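You operate a simulated robot arm through the tools that you are given. There is no shell and no other tool.

Carry out the task below with a simulated robot arm. There is one attempt and no reset: what you move stays moved.

Task
Dock the kit tray, latch it and load the vent knob and the silver pivot.
Fine: each in the cell that fits it. Set down upright: what you pick out.

Only the result counts: the job must be done as asked and must still hold three seconds after the hand-in. Knocking over, shifting, dropping, spilling or breaking anything else fails it.

Robot
A 7-joint arm with a two-finger parallel gripper, fixed in place. Base frame: the origin is on the floor under the middle of its stand, x ahead of it, y to its left, z up; the work surface is at about z = 0.8. Readings come in m, rad, newtons and seconds.
It reaches about 1.147 m from its shoulder. Its first joint turns from -2.897 to 2.897 rad. Payload 3.43 kg.
Tool frame: the origin (TCP) lies between the finger pads and is the grasp point; the fingertips stand 0.03 m ahead of it; z points along the fingers, y is the line along which they close. The gripper opens to 0.094 m. The fingers are 0.028 m wide and 0.01 m thick; the gripper's body (0.05 by 0.096 m) begins 0.055 m behind the TCP.
Orientation is told as [roll, pitch, yaw] about the base's x, y, z axes, in that order, counted from this pose: with the fingers straight down and closing along the base's y, the tool's x points along the base's -x, its y along +y and its z along -z.

Tools
- The arm moves only by the tool arm_command. Its argument "commands" is a list of rows, each an object (a shift or turn left out is 0, a gripper value left out holds the last) with "xyz": the shift along the base's x, y, z in cm, a list of three; "delta_rot": the turn, a rotation vector about the base's x, y, z in rad, a list of three. In form: [{"xyz": [x, y, z], "delta_rot": [ax, ay, az]}, ...]. A call has 1 to 20 rows; each row shifts and turns the commanded pose from where the row before left it. "gripper" is the gripper command, from -1 (shut) to 1 (fully open), values between in proportion, set as the call begins (left out, the last holds). Rows are played at 5 a second. More than 0.05 m and 0.15 rad between two rows, or a gripper value outside its range, and nothing of the call is played. A pose out of reach is approached as far as the arm can. The call stops where the force on the tool passes 90 N (or 10 N more than at its start, if that is more) or the arm is blocked; 0.2 s more then pass. The fingers move at their own pace (about 0.045 m/s each) and stop on an object; they squeeze with about 32 N. The grip force told is the motor's: it shows also when the fingers shut on nothing. Time passes only in rows, and 0.2 s behind the last, so rows that do not move let the fingers close. It gives the time, the measured TCP pose, the force on the tool (base axes), the opening and the grip force at its end, in the units of the frame above (readings bear some noise), with the torque about the TCP (base axes, N m) and any sound that the robot's microphone picked up.
- Cameras (640 x 400 px; columns grow to the right, rows downward): "scene" is fixed at [0.3924, -0.512, 1.4033]; the picture's right is [-0.63, 0.78, 0.00], its down [0.68, 0.55, -0.47] and it looks along [-0.37, -0.30, -0.88] (base axes); focal length 218 px, centre (320, 200). "wrist" rides on the gripper at [0.076, 0.014, -0.103] in the tool frame; the picture's right is [-0.18, 0.98, 0.00], its down [-0.75, -0.14, -0.64] and it looks along [-0.63, -0.12, 0.77] (tool axes); focal length 243 px, centre (320, 200). There is no depth. A picture from a camera that has moved, and an enlarged one, comes with that camera's place and axes in the base frame and with its lens. The place of the scene camera against the robot may be out by one fixed shift of up to 0.018 m in any direction.
- capture(camera): a new picture of that camera. It takes no simulated time.
- inspect(camera, box): a new picture of the part [left, top, right, bottom] of that camera's present view, enlarged. It takes no simulated time.
- finish_job(): hands the job in; it is judged then, once.

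Places have to be worked out from the pictures, the camera data and where the tool is seen. Open the gripper and draw the arm clear of the work before you hand the job in, unless the task says otherwise.

The tools are called as a command line: name --argument value ..., lists and objects as JSON in quotes. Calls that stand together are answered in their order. arm_command: Moves the arm, as the interface text tells. Its arguments: {"type":"object","properties":{"commands":{"type":"array","items":{"type":"object","properties":{"xyz":{"type":"array","items":{"type":"number"}},"delta_rot":{"type":"array","items":{"type":"number"}}}}},"gripper":{"type":"number"}},"required":["commands"]} The other tools are called the same way: capture (camera) takes a picture; inspect (camera, box) takes an enlarged picture of a part of a camera's view; finish_job () hands the job in.

At the start:

```text
time_s: 0.0
tool_pos: [0.2007, -0.6354, 1.1608]
ee_rot: [0.0, -0.002, -0.001]
ft_force: [0.1, 0.0, 0.5]
moment: [0.02, 0.03, -0.01]
finger_gap: 0.0941
gripper_force: 0.0
```

scene: 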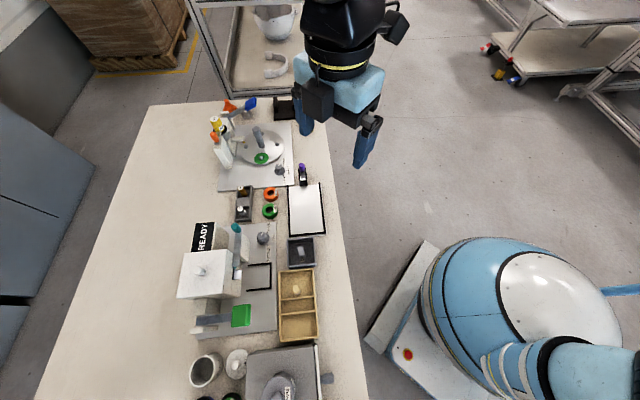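
wrist: 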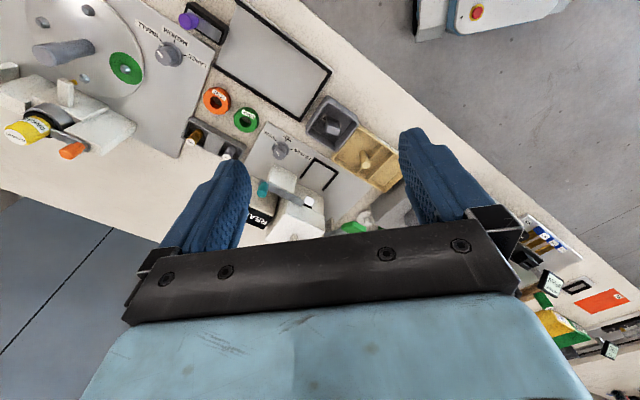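

The table carries several stations; I'll enlarge the scene view to identify the tray, dock, latch, knob and pivot before moving.

inspect --camera "scene" --box '[170, 80, 350, 200]'

inspect --camera "scene" --box '[170, 180, 350, 300]'

inspect --camera "scene" --box '[170, 280, 350, 400]'

inspect --camera "wrist" --box '[160, 60, 420, 240]'

```text
3.33 times, centred on (260, 140) of scene
camera zoom: at [0.3924, -0.512, 1.4033], right [-0.63, 0.78, 0.0], down [0.68, 0.55, -0.47], along [-0.37, -0.3, -0.88], focal length 727 px, centre (520, 400)
```

zoom: 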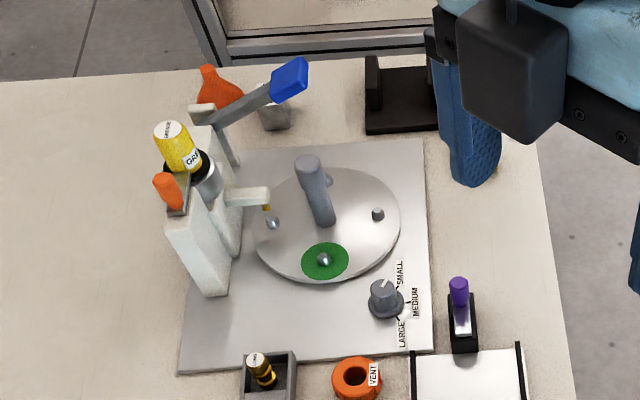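

```text
3.33 times, centred on (260, 240) of scene
camera zoom: at [0.3924, -0.512, 1.4033], right [-0.63, 0.78, 0.0], down [0.68, 0.55, -0.47], along [-0.37, -0.3, -0.88], focal length 727 px, centre (520, 67)
```

zoom: 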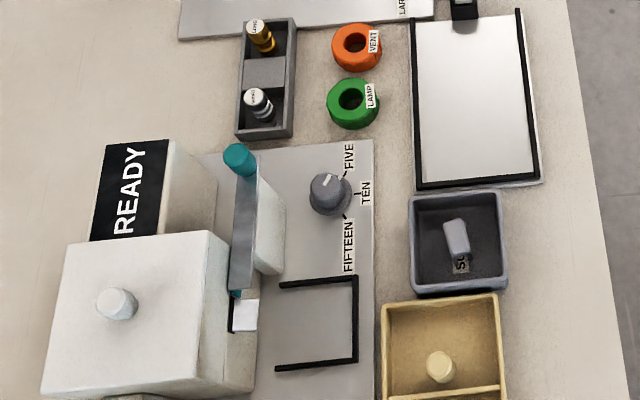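

```text
3.33 times, centred on (260, 340) of scene
camera zoom: at [0.3924, -0.512, 1.4033], right [-0.63, 0.78, 0.0], down [0.68, 0.55, -0.47], along [-0.37, -0.3, -0.88], focal length 727 px, centre (520, -267)
```

zoom: 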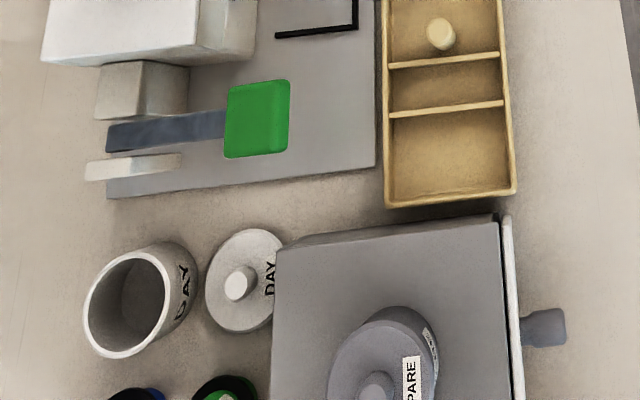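

```text
2.22 times, centred on (290, 150) of wrist
camera zoom: at [0.1247, -0.622, 1.264], right [0.18, 0.98, 0.0], down [0.75, -0.14, 0.64], along [0.63, -0.12, -0.77], focal length 539 px, centre (387, 311)
```

zoom: 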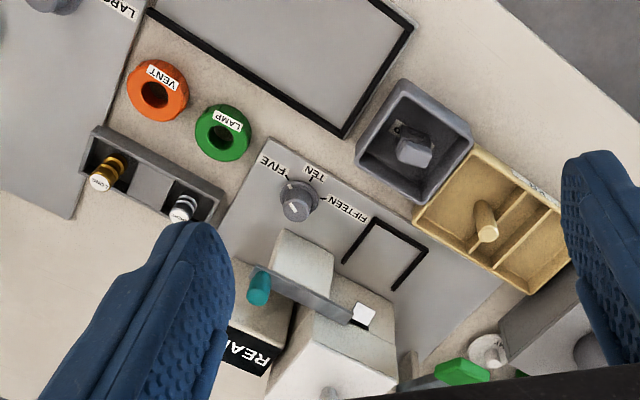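

I judge the tan three-cell tray at about (0.39,-0.60) to be the kit tray, and the white pad with black rails and the purple-tipped lever, at about (0.21,-0.71), to be the dock. The table edge runs at 45°, so I yaw the tool -45° and retreat a little for a better wrist view.

arm_command --commands '[{"xyz": [-1, 2, 0], "delta_rot": [0, 0, -0.131]}, {"xyz": [-1, 2, 0], "delta_rot": [0, 0, -0.131]}, {"xyz": [-1, 2, 0], "delta_rot": [0, 0, -0.131]}, {"xyz": [-1, 2, 0], "delta_rot": [0, 0, -0.131]}, {"xyz": [-1, 1, 0], "delta_rot": [0, 0, -0.131]}, {"xyz": [0, 0, 0], "delta_rot": [0, 0, -0.13]}]' --gripper 1

capture --camera "wrist"

capture --camera "scene"

```text
time_s: 1.4
tool_pos: [0.151, -0.5465, 1.1617]
ee_rot: [0.0, 0.002, -0.789]
ft_force: [0.1, -0.1, 0.4]
moment: [0.0, -0.01, -0.02]
finger_gap: 0.0941
gripper_force: 0.1
```

```text
taken
camera wrist: at [0.1071, -0.4821, 1.2645], right [0.83, 0.56, 0.0], down [0.43, -0.63, 0.64], along [0.36, -0.53, -0.77], focal length 243 px, centre (320, 200)
```

wrist: 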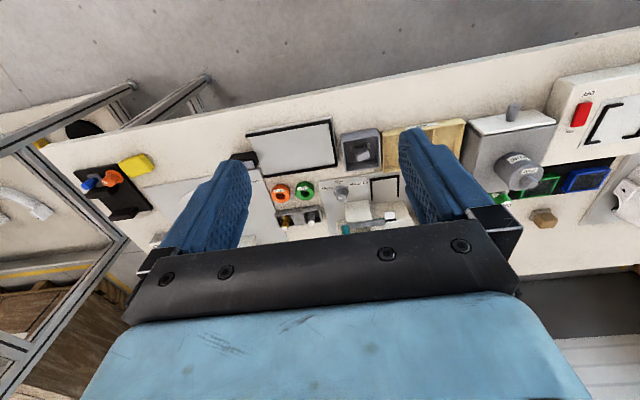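

```text
taken
```

scene: 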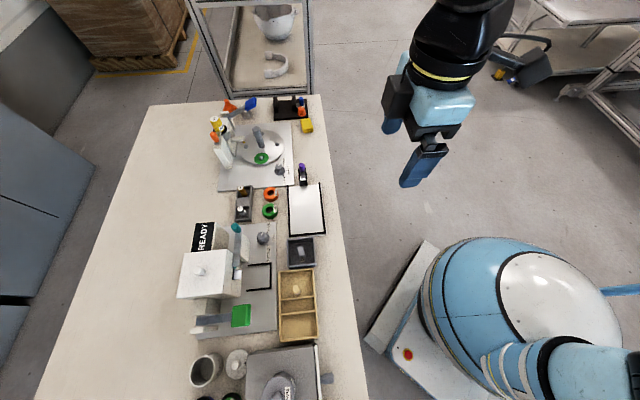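

The scene view is now clear of the arm; I zoom in on the dock, tray and parts.

inspect --camera "scene" --box '[280, 155, 340, 245]'

inspect --camera "scene" --box '[265, 230, 335, 345]'

inspect --camera "scene" --box '[225, 175, 295, 225]'

inspect --camera "wrist" --box '[230, 100, 480, 250]'

inspect --camera "scene" --box '[200, 85, 340, 180]'

```text
4.44 times, centred on (310, 200) of scene
camera zoom: at [0.3924, -0.512, 1.4033], right [-0.63, 0.78, 0.0], down [0.68, 0.55, -0.47], along [-0.37, -0.3, -0.88], focal length 970 px, centre (364, 200)
```

zoom: 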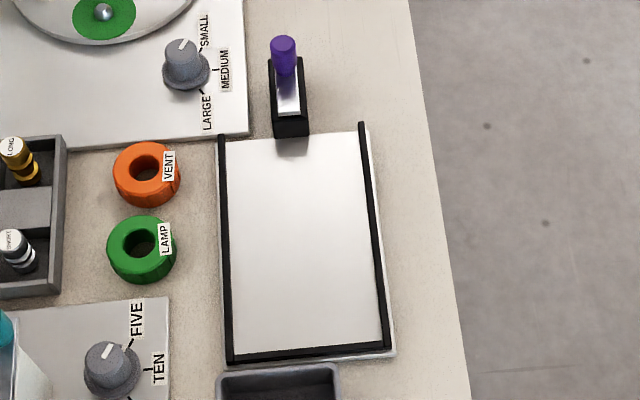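

```text
3.48 times, centred on (300, 288) of scene
camera zoom: at [0.3924, -0.512, 1.4033], right [-0.63, 0.78, 0.0], down [0.68, 0.55, -0.47], along [-0.37, -0.3, -0.88], focal length 759 px, centre (390, -104)
```

zoom: 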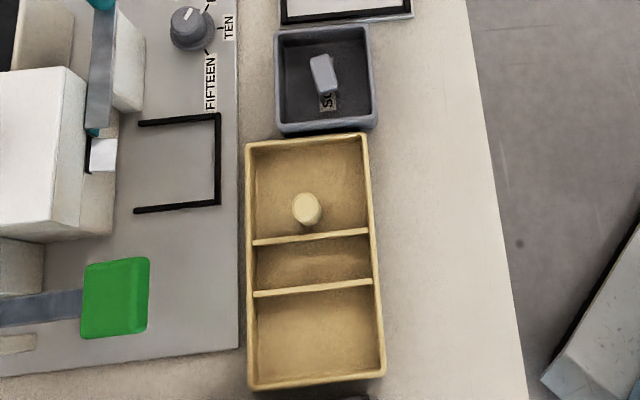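

```text
8.00 times, centred on (260, 200) of scene
camera zoom: at [0.3924, -0.512, 1.4033], right [-0.63, 0.78, 0.0], down [0.68, 0.55, -0.47], along [-0.37, -0.3, -0.88], focal length 1746 px, centre (800, 200)
```

zoom: 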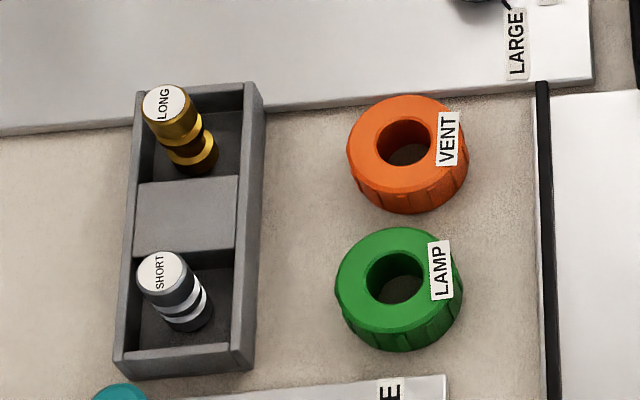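

```text
2.56 times, centred on (355, 175) of wrist
camera zoom: at [0.1071, -0.4821, 1.2645], right [0.83, 0.56, 0.0], down [0.43, -0.63, 0.64], along [0.36, -0.53, -0.77], focal length 621 px, centre (230, 264)
```

zoom: 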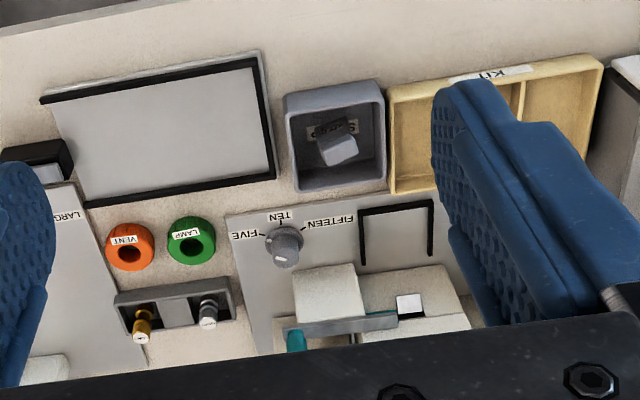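

```text
4.21 times, centred on (270, 132) of scene
camera zoom: at [0.3924, -0.512, 1.4033], right [-0.63, 0.78, 0.0], down [0.68, 0.55, -0.47], along [-0.37, -0.3, -0.88], focal length 919 px, centre (530, 484)
```

zoom: 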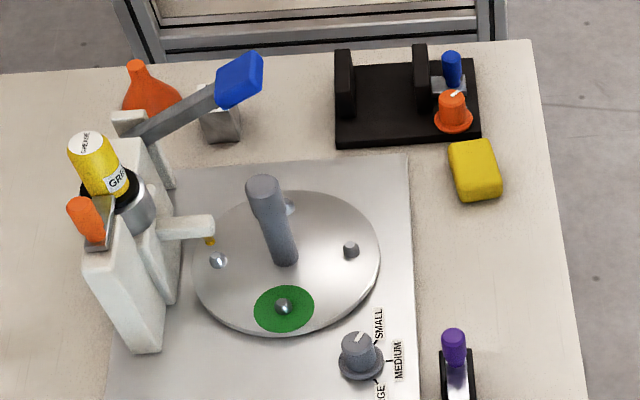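

The latch seems to be the black block with the silver plate and purple grip at the dock's open end. I move the hand over the tray at a safe height to look closely at the tray's cells and its post.

arm_command --commands '[{"xyz": [4.5, 0, 0]}, {"xyz": [4.5, 0, 0]}, {"xyz": [4.5, 0, 0]}, {"xyz": [4, 0, 0]}, {"xyz": [0, 0, -4]}, {"xyz": [0, 0, -4]}, {"xyz": [0, 0, -3]}, {"xyz": [0, 0, 0]}]'

capture --camera "wrist"

capture --camera "scene"

```text
time_s: 3.2
tool_pos: [0.3251, -0.5472, 1.0496]
ee_rot: [0.0, 0.0, -0.787]
ft_force: [-0.2, 0.1, -0.5]
moment: [-0.02, 0.0, 0.01]
finger_gap: 0.094
gripper_force: 0.1
```

```text
taken
camera wrist: at [0.2816, -0.4823, 1.1529], right [0.83, 0.56, 0.0], down [0.43, -0.63, 0.64], along [0.36, -0.53, -0.77], focal length 243 px, centre (320, 200)
```

wrist: 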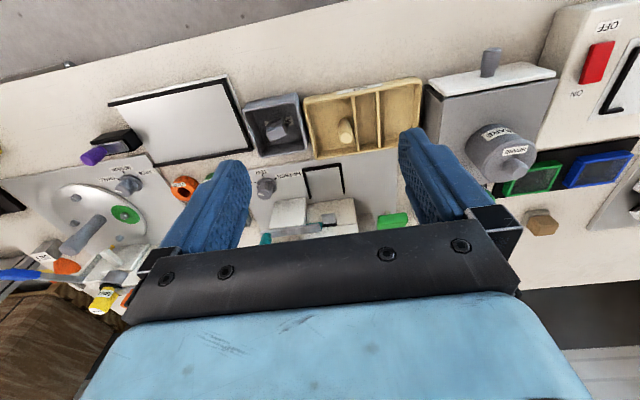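

```text
taken
```

scene: 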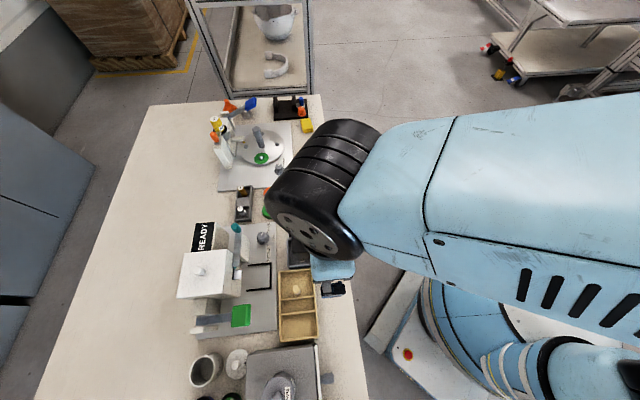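

The tray and latch are both in the wrist view; I enlarge them.

inspect --camera "wrist" --box '[235, 65, 435, 165]'

inspect --camera "wrist" --box '[60, 70, 260, 195]'

inspect --camera "wrist" --box '[240, 150, 440, 245]'

inspect --camera "scene" --box '[260, 250, 350, 350]'

```text
3.20 times, centred on (335, 115) of wrist
camera zoom: at [0.2816, -0.4823, 1.1529], right [0.83, 0.56, 0.0], down [0.43, -0.63, 0.64], along [0.36, -0.53, -0.77], focal length 776 px, centre (272, 472)
```

zoom: 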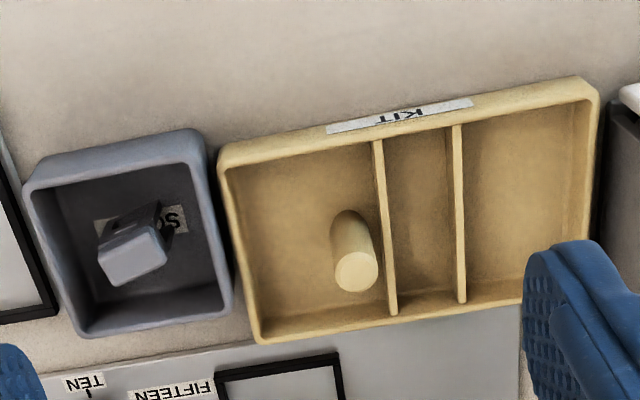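

```text
3.20 times, centred on (160, 132) of wrist
camera zoom: at [0.2816, -0.4823, 1.1529], right [0.83, 0.56, 0.0], down [0.43, -0.63, 0.64], along [0.36, -0.53, -0.77], focal length 776 px, centre (832, 416)
```

zoom: 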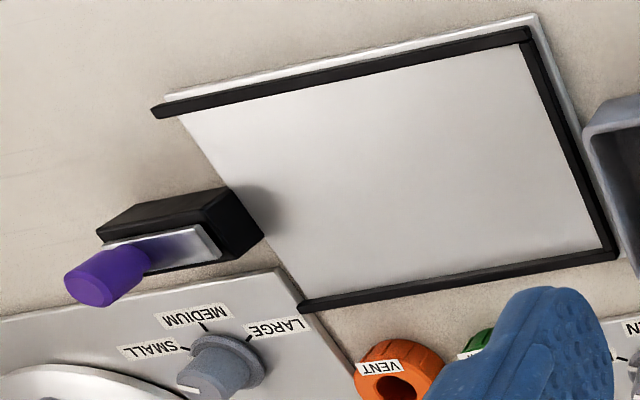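

```text
3.20 times, centred on (340, 198) of wrist
camera zoom: at [0.2816, -0.4823, 1.1529], right [0.83, 0.56, 0.0], down [0.43, -0.63, 0.64], along [0.36, -0.53, -0.77], focal length 776 px, centre (256, 208)
```

zoom: 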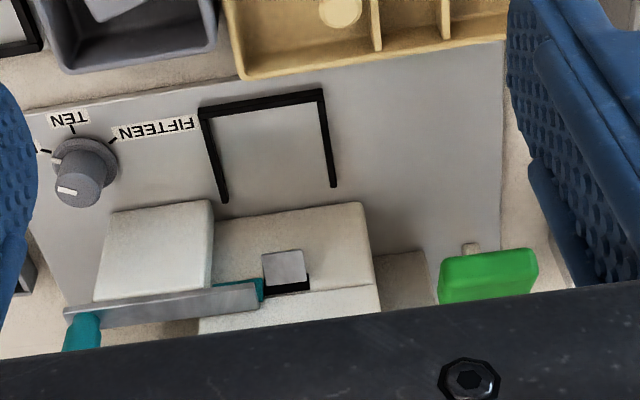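

```text
4.00 times, centred on (305, 300) of scene
camera zoom: at [0.3924, -0.512, 1.4033], right [-0.63, 0.78, 0.0], down [0.68, 0.55, -0.47], along [-0.37, -0.3, -0.88], focal length 873 px, centre (380, -200)
```

zoom: 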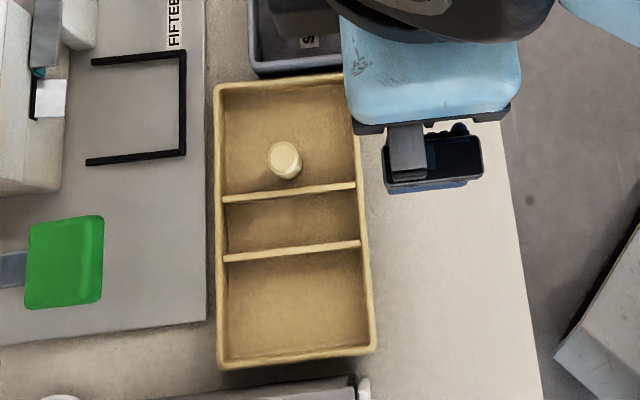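

I enlarge the tray's cells further to see the post, the floors and the widths.

inspect --camera "wrist" --box '[298, 82, 388, 165]'

inspect --camera "wrist" --box '[340, 70, 430, 165]'

inspect --camera "wrist" --box '[70, 120, 160, 180]'

inspect --camera "scene" --box '[270, 265, 330, 320]'

```text
4.82 times, centred on (343, 124) of wrist
camera zoom: at [0.2816, -0.4823, 1.1529], right [0.83, 0.56, 0.0], down [0.43, -0.63, 0.64], along [0.36, -0.53, -0.77], focal length 1169 px, centre (209, 569)
```

zoom: 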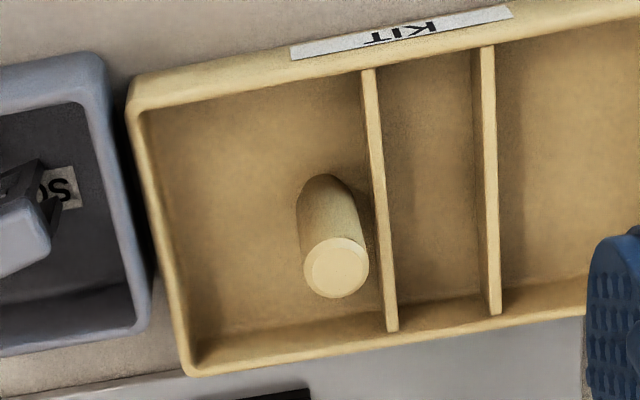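

```text
4.21 times, centred on (385, 118) of wrist
camera zoom: at [0.2816, -0.4823, 1.1529], right [0.83, 0.56, 0.0], down [0.43, -0.63, 0.64], along [0.36, -0.53, -0.77], focal length 1022 px, centre (46, 547)
```

zoom: 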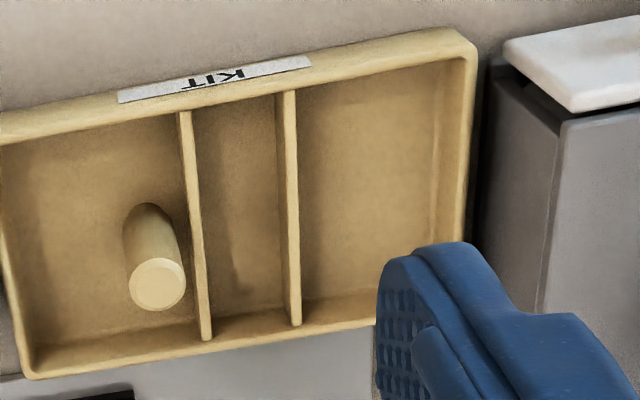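

```text
6.67 times, centred on (115, 150) of wrist
camera zoom: at [0.2816, -0.4823, 1.1529], right [0.83, 0.56, 0.0], down [0.43, -0.63, 0.64], along [0.36, -0.53, -0.77], focal length 1618 px, centre (1687, 533)
```

zoom: 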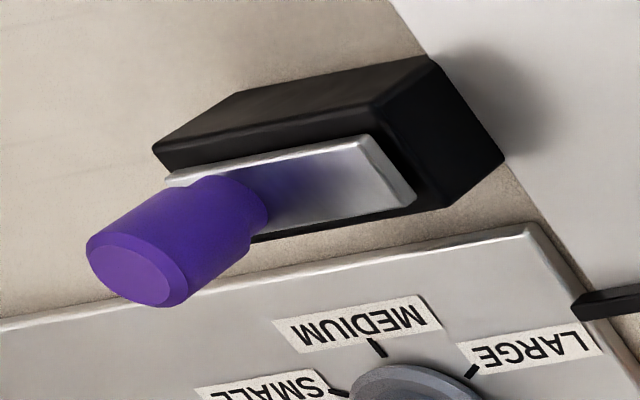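

```text
7.27 times, centred on (300, 292) of scene
camera zoom: at [0.3924, -0.512, 1.4033], right [-0.63, 0.78, 0.0], down [0.68, 0.55, -0.47], along [-0.37, -0.3, -0.88], focal length 1587 px, centre (466, -473)
```

zoom: 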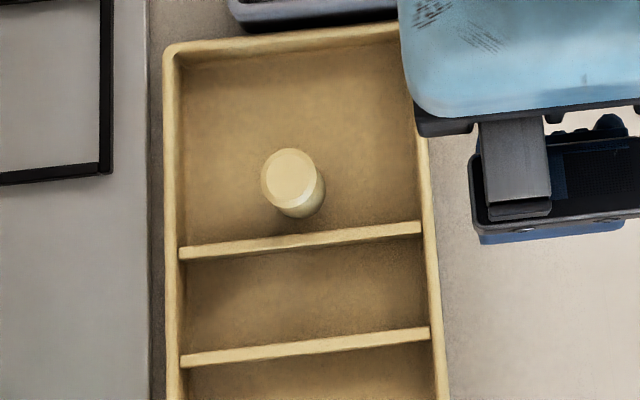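

The tray carries an upright tan handle post (top about (0.390,-0.579,0.857), rim about 0.82). Before grasping I want the dock and latch measured, so I move over the dock.

arm_command --commands '[{"xyz": [-3.1, -2.8, 0]}, {"xyz": [-3.1, -2.8, 0]}, {"xyz": [-3.1, -2.8, 0]}, {"xyz": [-3.2, -2.9, 0]}, {"xyz": [0, 0, -4]}, {"xyz": [0, 0, 0]}]'

capture --camera "wrist"

inspect --camera "wrist" --box '[130, 60, 330, 185]'

inspect --camera "wrist" --box '[300, 60, 480, 172]'

```text
time_s: 4.6
tool_pos: [0.2008, -0.6586, 1.0105]
ee_rot: [0.0, 0.001, -0.785]
ft_force: [0.0, 0.6, 0.1]
moment: [-0.01, -0.01, 0.0]
finger_gap: 0.0943
gripper_force: 0.0
```

```text
taken
camera wrist: at [0.1569, -0.5955, 1.1133], right [0.83, 0.56, 0.0], down [0.43, -0.63, 0.64], along [0.36, -0.53, -0.77], focal length 243 px, centre (320, 200)
```

wrist: 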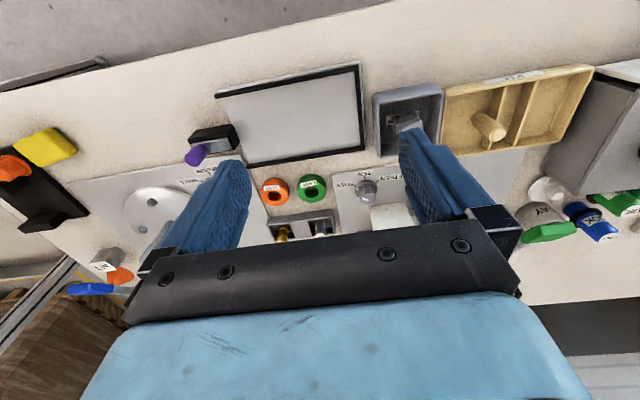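

```text
3.20 times, centred on (230, 122) of wrist
camera zoom: at [0.1569, -0.5955, 1.1133], right [0.83, 0.56, 0.0], down [0.43, -0.63, 0.64], along [0.36, -0.53, -0.77], focal length 776 px, centre (608, 448)
```

zoom: 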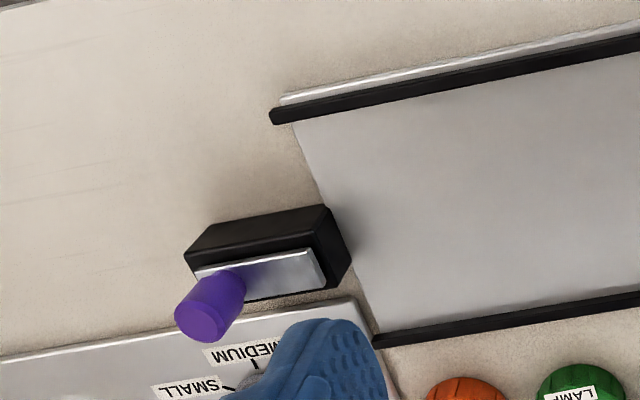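

```text
3.56 times, centred on (390, 116) of wrist
camera zoom: at [0.1569, -0.5955, 1.1133], right [0.83, 0.56, 0.0], down [0.43, -0.63, 0.64], along [0.36, -0.53, -0.77], focal length 863 px, centre (71, 499)
```

zoom: 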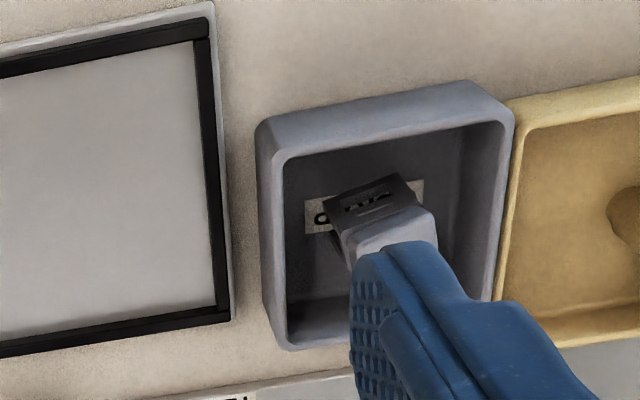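

Dock inside is about 0.095 × 0.164 m centred near (0.201,-0.718), open towards the latch; the latch grip top is at (0.118,-0.799,0.867), with its bolt plate top at z≈0.839 in line with the dock axis. Now I move above the tray's handle post.

arm_command --commands '[{"xyz": [3.78, 1.6, 0]}, {"xyz": [3.78, 1.6, 0]}, {"xyz": [3.78, 1.6, 0]}, {"xyz": [3.78, 1.6, 0]}, {"xyz": [3.76, 1.6, 0]}, {"xyz": [0, 0, -4]}, {"xyz": [0, 0, -2]}, {"xyz": [0, 0, 0]}]'

capture --camera "wrist"

inspect --camera "wrist" --box '[230, 60, 410, 230]'

capture --camera "scene"

```text
time_s: 6.4
tool_pos: [0.3906, -0.5799, 0.9534]
ee_rot: [0.0, 0.0, -0.787]
ft_force: [0.0, -0.4, 0.2]
moment: [-0.02, 0.0, -0.01]
finger_gap: 0.094
gripper_force: 0.1
```

```text
taken
camera wrist: at [0.3479, -0.5161, 1.0569], right [0.83, 0.56, 0.0], down [0.43, -0.63, 0.64], along [0.36, -0.53, -0.77], focal length 243 px, centre (320, 200)
```

wrist: 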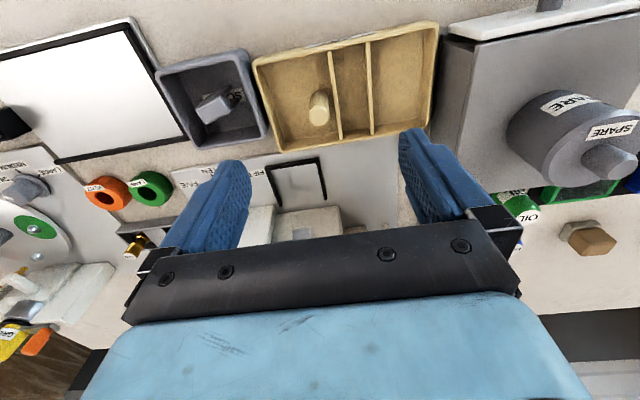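

```text
2.35 times, centred on (320, 145) of wrist
camera zoom: at [0.3479, -0.5161, 1.0569], right [0.83, 0.56, 0.0], down [0.43, -0.63, 0.64], along [0.36, -0.53, -0.77], focal length 571 px, centre (320, 329)
```

zoom: 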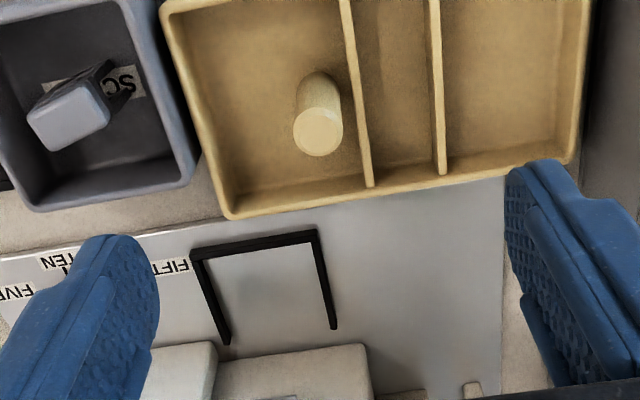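

```text
taken
```

scene: 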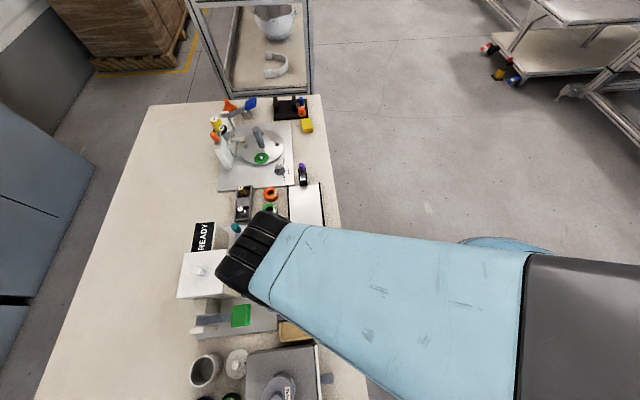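

The post sits right on the tool axis (top about 0.1 m below TCP, z≈0.855). I narrow the fingers to about 4 cm to clear the scrap bin and descend part-way to check.

arm_command --commands '[{"xyz": [0, 0, 0]}, {"xyz": [0, 0, 0]}, {"xyz": [0, 0, 0]}, {"xyz": [-0.05, 0.1, -3]}, {"xyz": [0, 0, -2.5]}, {"xyz": [0, 0, -1]}, {"xyz": [0, 0, 0]}]' --gripper -0.15

capture --camera "wrist"

inspect --camera "wrist" --box '[250, 90, 410, 230]'

```text
time_s: 8.0
tool_pos: [0.3884, -0.5792, 0.8864]
ee_rot: [0.001, 0.001, -0.786]
ft_force: [-0.5, 0.1, -0.1]
moment: [-0.03, 0.0, 0.02]
finger_gap: 0.0401
gripper_force: 0.1
```

```text
taken
camera wrist: at [0.3455, -0.5157, 0.99], right [0.83, 0.56, 0.0], down [0.43, -0.63, 0.64], along [0.36, -0.53, -0.77], focal length 243 px, centre (320, 200)
```

wrist: 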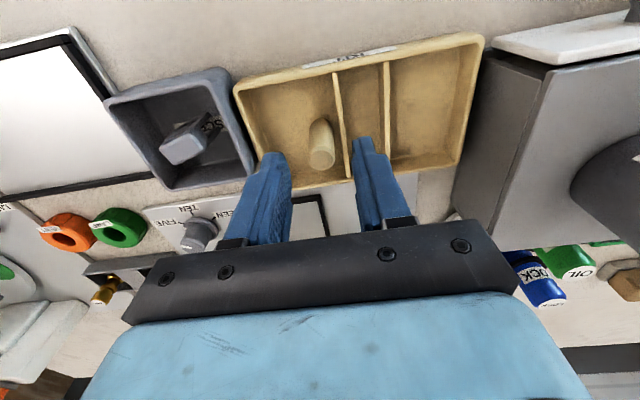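

```text
2.86 times, centred on (330, 160) of wrist
camera zoom: at [0.3455, -0.5157, 0.99], right [0.83, 0.56, 0.0], down [0.43, -0.63, 0.64], along [0.36, -0.53, -0.77], focal length 693 px, centre (291, 314)
```

zoom: 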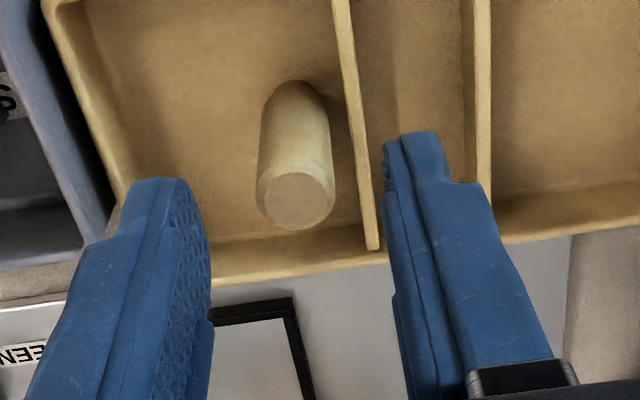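

The post is centred between the fingers with its top at z≈0.858. I lower to TCP z≈0.862 (tips above the dividers) and close on the post.

arm_command --commands '[{"xyz": [0.05, 0, -1.3]}, {"xyz": [0, 0, -1.1]}, {"xyz": [0, 0, 0]}]'

arm_command --commands '[{"xyz": [0, 0, 0]}, {"xyz": [0, 0, 0]}, {"xyz": [0, 0, 0]}, {"xyz": [0, 0, 0]}, {"xyz": [0, 0, 0]}]' --gripper -1

capture --camera "wrist"

```text
time_s: 8.8
tool_pos: [0.3902, -0.5814, 0.8629]
ee_rot: [0.002, 0.001, -0.784]
ft_force: [-0.4, 0.5, -0.2]
moment: [0.01, 0.0, -0.01]
finger_gap: 0.04
gripper_force: 0.1
```

```text
time_s: 10.0
tool_pos: [0.3895, -0.5798, 0.8633]
ee_rot: [0.0, -0.001, -0.785]
ft_force: [-0.1, 0.6, 2.1]
moment: [0.2, -0.16, -0.02]
finger_gap: 0.0165
gripper_force: 31.9
```

```text
taken
camera wrist: at [0.3463, -0.5159, 0.9661], right [0.83, 0.56, 0.0], down [0.43, -0.63, 0.64], along [0.36, -0.53, -0.77], focal length 243 px, centre (320, 200)
```

wrist: 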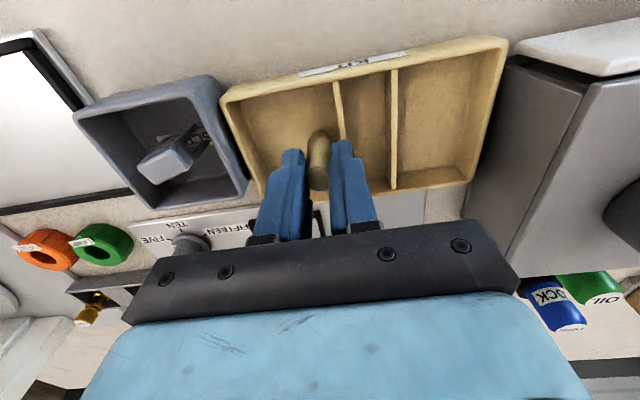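

The fingers hold the post (0.0165 m gap, 32 N). I lift gently straight up 1.5 cm and check the load and tilt.

arm_command --commands '[{"xyz": [0, 0, 0.5]}, {"xyz": [0, 0, 0.5]}, {"xyz": [0, 0, 0.5]}, {"xyz": [0, 0, 0]}, {"xyz": [0, 0, 0]}]'

capture --camera "wrist"

inspect --camera "wrist" --box '[210, 30, 520, 210]'

```text
time_s: 11.2
tool_pos: [0.39, -0.579, 0.878]
ee_rot: [-0.002, -0.001, -0.786]
ft_force: [0.6, 0.9, -1.0]
moment: [0.0, -0.05, 0.0]
finger_gap: 0.0165
gripper_force: 31.7
```

```text
taken
camera wrist: at [0.3463, -0.5143, 0.981], right [0.83, 0.56, 0.0], down [0.43, -0.63, 0.64], along [0.36, -0.53, -0.77], focal length 243 px, centre (320, 200)
```

wrist: 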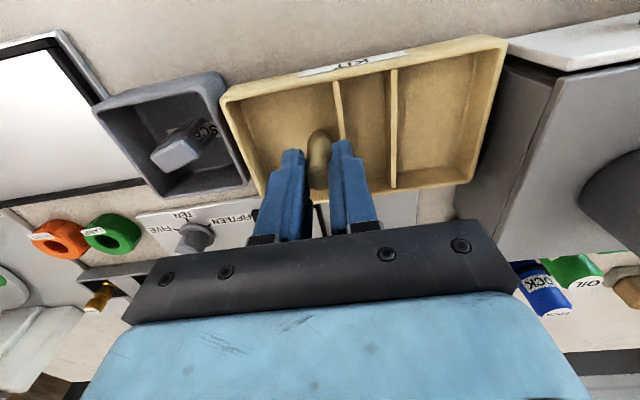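

```text
2.06 times, centred on (365, 120) of wrist
camera zoom: at [0.3463, -0.5143, 0.981], right [0.83, 0.56, 0.0], down [0.43, -0.63, 0.64], along [0.36, -0.53, -0.77], focal length 501 px, centre (227, 365)
```

zoom: 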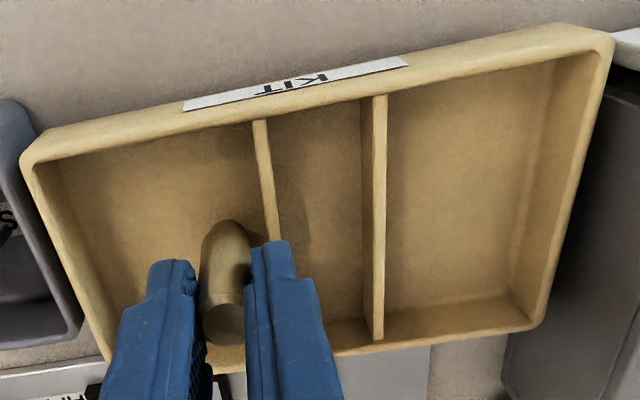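

The tray hangs level with the hand and nothing else moved. I lift it to clear the bin and carry it over the dock at height.

arm_command --commands '[{"xyz": [0, 0, 2]}, {"xyz": [0, 0, 2.5]}, {"xyz": [0, 0, 2.5]}, {"xyz": [0, 0, 2.5]}, {"xyz": [0, 0, 1.5]}, {"xyz": [-1.5, -1.1, 0]}, {"xyz": [-2.5, -1.9, 0]}, {"xyz": [-2.7, -2.07, 0]}, {"xyz": [-2.7, -2.07, 0]}, {"xyz": [-2.7, -2.07, 0]}, {"xyz": [-2.7, -2.07, 0]}, {"xyz": [-2.5, -1.9, 0]}, {"xyz": [-2.0, -1.5, 0]}, {"xyz": [-1.5, -1.2, 0]}, {"xyz": [0, 0, 0]}, {"xyz": [0, 0, 0]}]'

capture --camera "wrist"

capture --camera "scene"

```text
time_s: 14.6
tool_pos: [0.1811, -0.7372, 0.986]
ee_rot: [-0.001, 0.001, -0.785]
ft_force: [-0.2, -0.2, -0.4]
moment: [-0.04, 0.04, 0.01]
finger_gap: 0.0163
gripper_force: 32.1
```

```text
taken
camera wrist: at [0.1378, -0.6726, 1.0891], right [0.83, 0.56, 0.0], down [0.43, -0.63, 0.64], along [0.36, -0.53, -0.77], focal length 243 px, centre (320, 200)
```

wrist: 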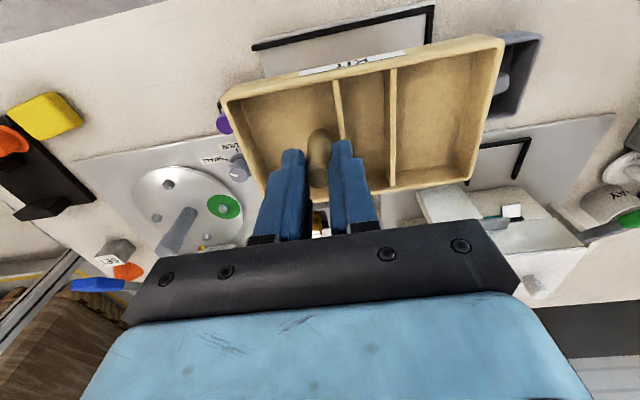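

```text
taken
```

scene: 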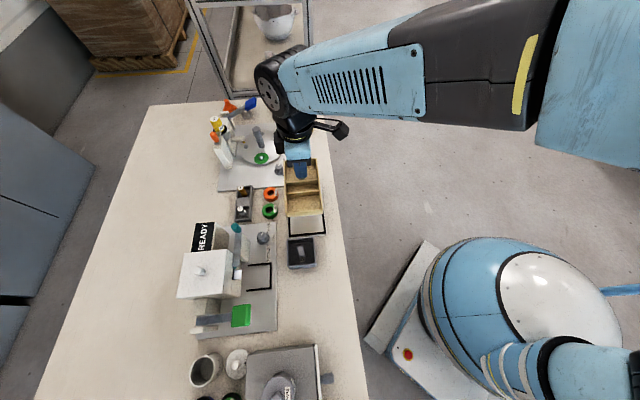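

The tray is over the dock. I zoom on the wrist view to verify the rails' and the tray's positions before lowering.

inspect --camera "wrist" --box '[210, 0, 450, 130]'

inspect --camera "wrist" --box '[380, 20, 560, 200]'

inspect --camera "scene" --box '[260, 130, 340, 245]'

```text
2.67 times, centred on (330, 65) of wrist
camera zoom: at [0.1378, -0.6726, 1.0891], right [0.83, 0.56, 0.0], down [0.43, -0.63, 0.64], along [0.36, -0.53, -0.77], focal length 647 px, centre (293, 560)
```

zoom: 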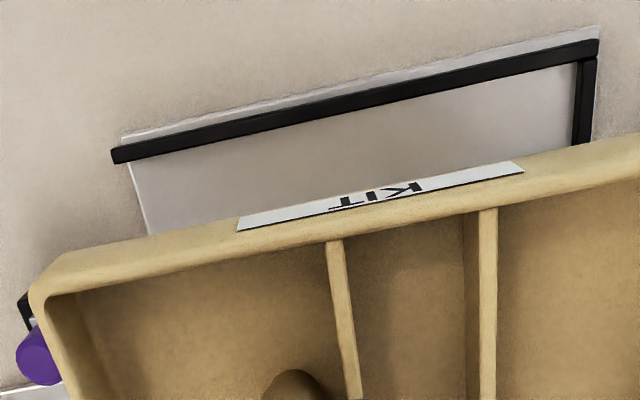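

```text
2.22 times, centred on (470, 110) of wrist
camera zoom: at [0.1378, -0.6726, 1.0891], right [0.83, 0.56, 0.0], down [0.43, -0.63, 0.64], along [0.36, -0.53, -0.77], focal length 539 px, centre (-13, 400)
```

zoom: 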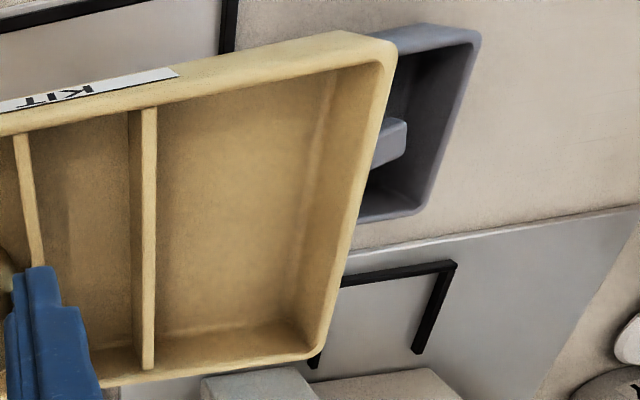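

```text
3.48 times, centred on (300, 188) of scene
camera zoom: at [0.3924, -0.512, 1.4033], right [-0.63, 0.78, 0.0], down [0.68, 0.55, -0.47], along [-0.37, -0.3, -0.88], focal length 759 px, centre (390, 244)
```

zoom: 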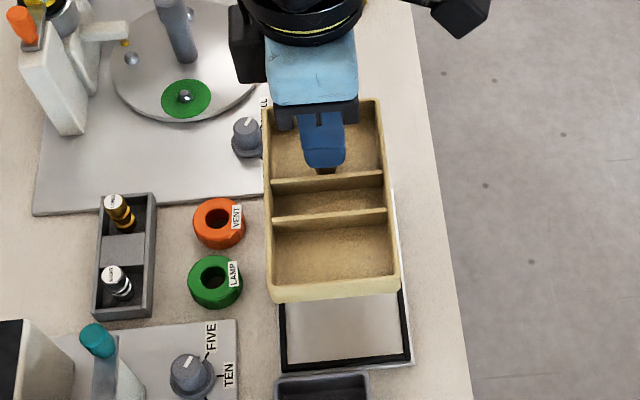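

Tray spans and rail lines agree: in the dock's frame the tray has about 4 mm margin each end and 3.5 mm each side after a 1.6 mm shift toward the robot. I make that shift and lower to just above the rails.

arm_command --commands '[{"xyz": [-0.11, 0.11, -2]}, {"xyz": [0, 0, -2.5]}, {"xyz": [0, 0, -2.5]}, {"xyz": [0, 0, -1.5]}, {"xyz": [0, 0, -1.1]}, {"xyz": [0, 0, -0.5]}, {"xyz": [0, 0, 0]}]'

inspect --camera "wrist" --box '[190, 0, 450, 160]'

inspect --camera "wrist" --box '[380, 20, 560, 200]'

inspect --camera "scene" --box '[270, 150, 340, 245]'

```text
time_s: 16.2
tool_pos: [0.1814, -0.7367, 0.8875]
ee_rot: [0.0, 0.001, -0.786]
ft_force: [0.6, 0.5, -0.3]
moment: [-0.05, 0.02, 0.0]
finger_gap: 0.0164
gripper_force: 31.6
```

```text
2.46 times, centred on (320, 80) of wrist
camera zoom: at [0.1377, -0.672, 0.9902], right [0.83, 0.56, 0.0], down [0.43, -0.63, 0.64], along [0.36, -0.53, -0.77], focal length 597 px, centre (320, 495)
```

zoom: 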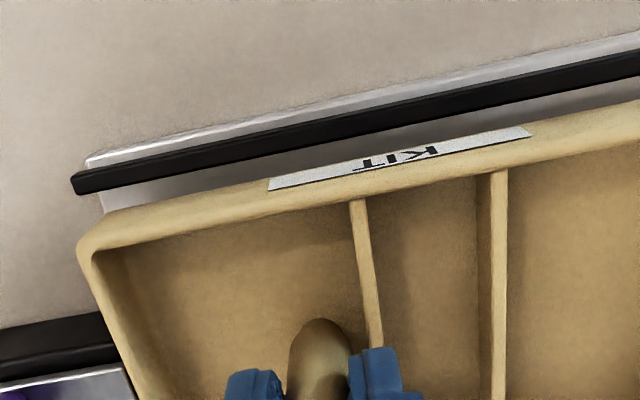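

```text
2.22 times, centred on (470, 110) of wrist
camera zoom: at [0.1377, -0.672, 0.9902], right [0.83, 0.56, 0.0], down [0.43, -0.63, 0.64], along [0.36, -0.53, -0.77], focal length 539 px, centre (-13, 400)
```

zoom: 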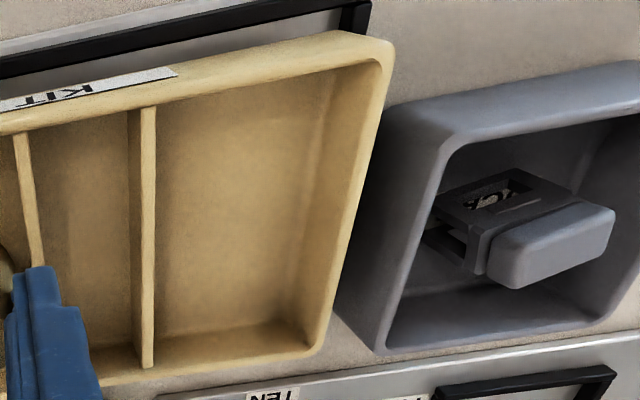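

```text
4.21 times, centred on (305, 198) of scene
camera zoom: at [0.3924, -0.512, 1.4033], right [-0.63, 0.78, 0.0], down [0.68, 0.55, -0.47], along [-0.37, -0.3, -0.88], focal length 919 px, centre (383, 210)
```

zoom: 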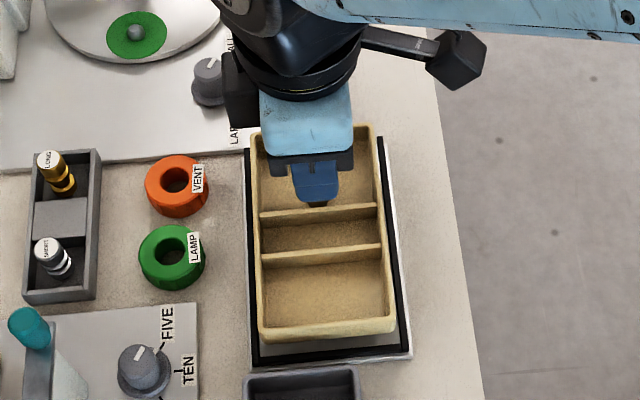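

The tray is just above the rails with a few mm margin all round. I nudge 1.4 mm away from the latch and lower slowly until contact.

arm_command --commands '[{"xyz": [0.1, 0.1, -0.4]}, {"xyz": [0, 0, -0.4]}, {"xyz": [0, 0, -0.4]}, {"xyz": [0, 0, -0.2]}, {"xyz": [0, 0, -0.2]}, {"xyz": [0, 0, 0]}]'

inspect --camera "wrist" --box '[190, 0, 450, 160]'

inspect --camera "wrist" --box '[380, 0, 560, 180]'

inspect --camera "scene" --box '[270, 150, 340, 245]'

```text
time_s: 17.6
tool_pos: [0.18, -0.735, 0.8731]
ee_rot: [-0.003, -0.003, -0.788]
ft_force: [-3.1, -0.3, 25.1]
moment: [0.35, -0.03, 0.0]
finger_gap: 0.0163
gripper_force: 32.3
```

```text
2.46 times, centred on (320, 80) of wrist
camera zoom: at [0.1369, -0.6708, 0.9759], right [0.83, 0.56, 0.0], down [0.43, -0.63, 0.64], along [0.36, -0.53, -0.76], focal length 597 px, centre (320, 495)
```

zoom: 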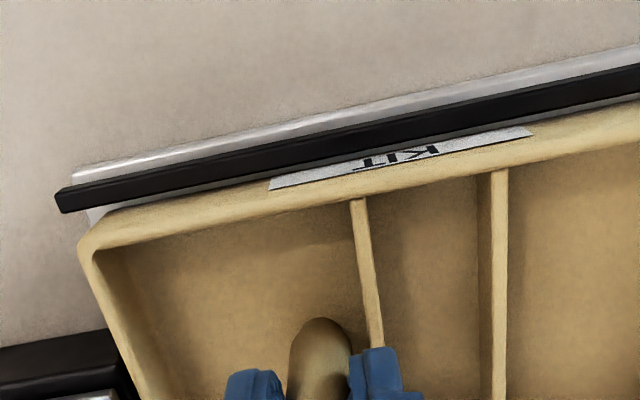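

```text
2.22 times, centred on (470, 90) of wrist
camera zoom: at [0.1369, -0.6708, 0.9759], right [0.83, 0.56, 0.0], down [0.43, -0.63, 0.64], along [0.36, -0.53, -0.76], focal length 539 px, centre (-13, 444)
```

zoom: 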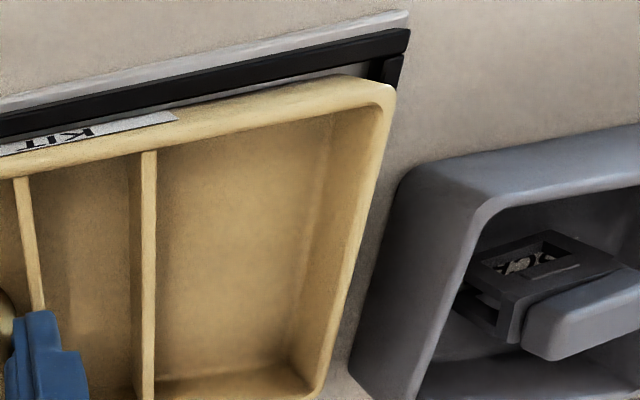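

```text
4.21 times, centred on (305, 198) of scene
camera zoom: at [0.3924, -0.512, 1.4033], right [-0.63, 0.78, 0.0], down [0.68, 0.55, -0.47], along [-0.37, -0.3, -0.88], focal length 919 px, centre (383, 210)
```

zoom: 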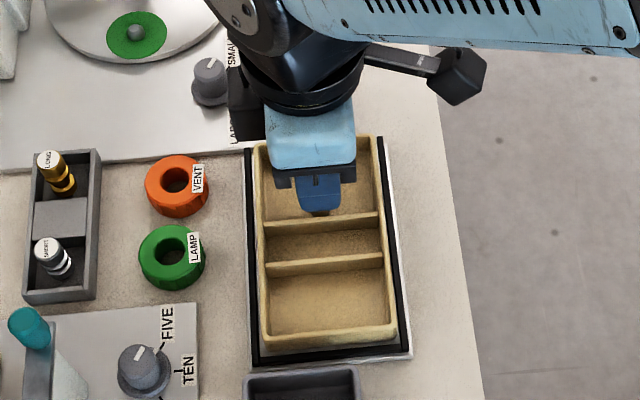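

Firm, roughly central support (25 N) at TCP z 0.873 shows the tray is resting on the dock plate inside all rails. I ease the pressure, open the fingers to 4 cm and rise.

arm_command --commands '[{"xyz": [0, 0, 0.3]}, {"xyz": [0, 0, 0]}]'

arm_command --commands '[{"xyz": [0, 0, 0]}, {"xyz": [0, 0, 0]}, {"xyz": [0, 0, 0]}]' --gripper -0.15

arm_command --commands '[{"xyz": [0, 0, 1]}, {"xyz": [0, 0, 2]}, {"xyz": [0, 0, 3]}, {"xyz": [0, 0, 4]}, {"xyz": [0, 0, 2]}, {"xyz": [0, 0, 0]}]'

capture --camera "wrist"

inspect --camera "wrist" --box '[170, 0, 530, 200]'

```text
time_s: 18.2
tool_pos: [0.182, -0.7337, 0.8738]
ee_rot: [0.003, 0.003, -0.786]
ft_force: [0.0, -0.8, 2.5]
moment: [-0.28, 0.07, -0.02]
finger_gap: 0.0166
gripper_force: 32.3
```

```text
time_s: 19.0
tool_pos: [0.1821, -0.735, 0.8738]
ee_rot: [0.0, 0.0, -0.786]
ft_force: [0.5, 0.0, 0.0]
moment: [0.01, 0.01, 0.05]
finger_gap: 0.0399
gripper_force: 0.1
```

```text
time_s: 20.4
tool_pos: [0.1816, -0.7357, 0.9938]
ee_rot: [0.001, 0.002, -0.785]
ft_force: [0.4, -0.8, -0.7]
moment: [0.02, 0.01, -0.01]
finger_gap: 0.0401
gripper_force: 0.1
```

```text
taken
camera wrist: at [0.1379, -0.6714, 1.0977], right [0.83, 0.56, 0.0], down [0.43, -0.63, 0.64], along [0.36, -0.53, -0.77], focal length 243 px, centre (320, 200)
```

wrist: 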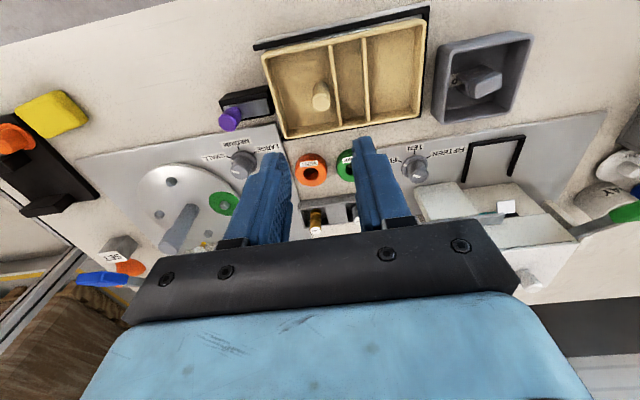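

```text
1.78 times, centred on (350, 100) of wrist
camera zoom: at [0.1379, -0.6714, 1.0977], right [0.83, 0.56, 0.0], down [0.43, -0.63, 0.64], along [0.36, -0.53, -0.77], focal length 431 px, centre (267, 378)
```

zoom: 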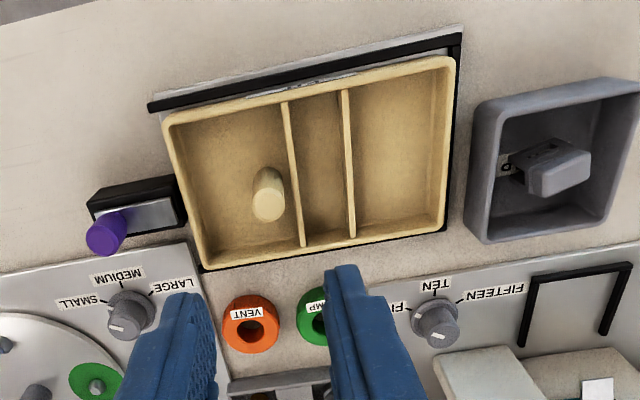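

The tray sits in the dock. Now I look closely at the latch beside it.

inspect --camera "wrist" --box '[205, 65, 305, 140]'

inspect --camera "wrist" --box '[250, 0, 440, 150]'

inspect --camera "scene" --box '[270, 150, 340, 245]'

```text
5.33 times, centred on (255, 102) of wrist
camera zoom: at [0.1379, -0.6714, 1.0977], right [0.83, 0.56, 0.0], down [0.43, -0.63, 0.64], along [0.36, -0.53, -0.77], focal length 1294 px, centre (667, 720)
```

zoom: 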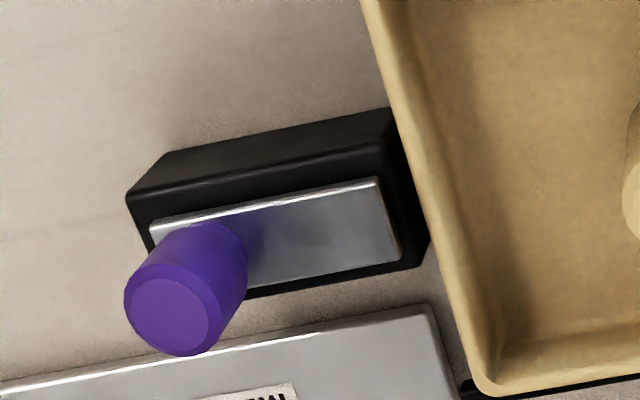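

```text
2.67 times, centred on (345, 75) of wrist
camera zoom: at [0.1379, -0.6714, 1.0977], right [0.83, 0.56, 0.0], down [0.43, -0.63, 0.64], along [0.36, -0.53, -0.77], focal length 647 px, centre (253, 533)
```

zoom: 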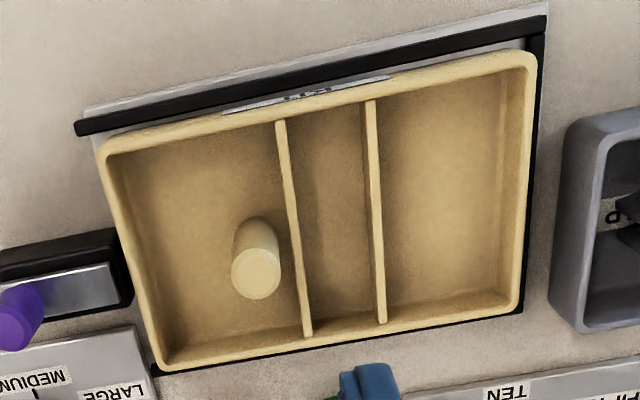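

```text
4.21 times, centred on (305, 198) of scene
camera zoom: at [0.3924, -0.512, 1.4033], right [-0.63, 0.78, 0.0], down [0.68, 0.55, -0.47], along [-0.37, -0.3, -0.88], focal length 919 px, centre (383, 210)
```

zoom: 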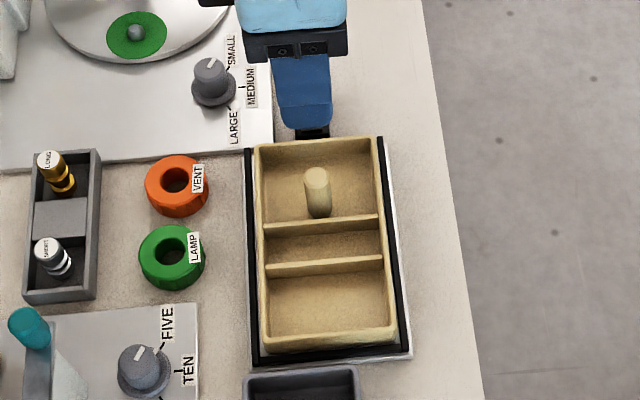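

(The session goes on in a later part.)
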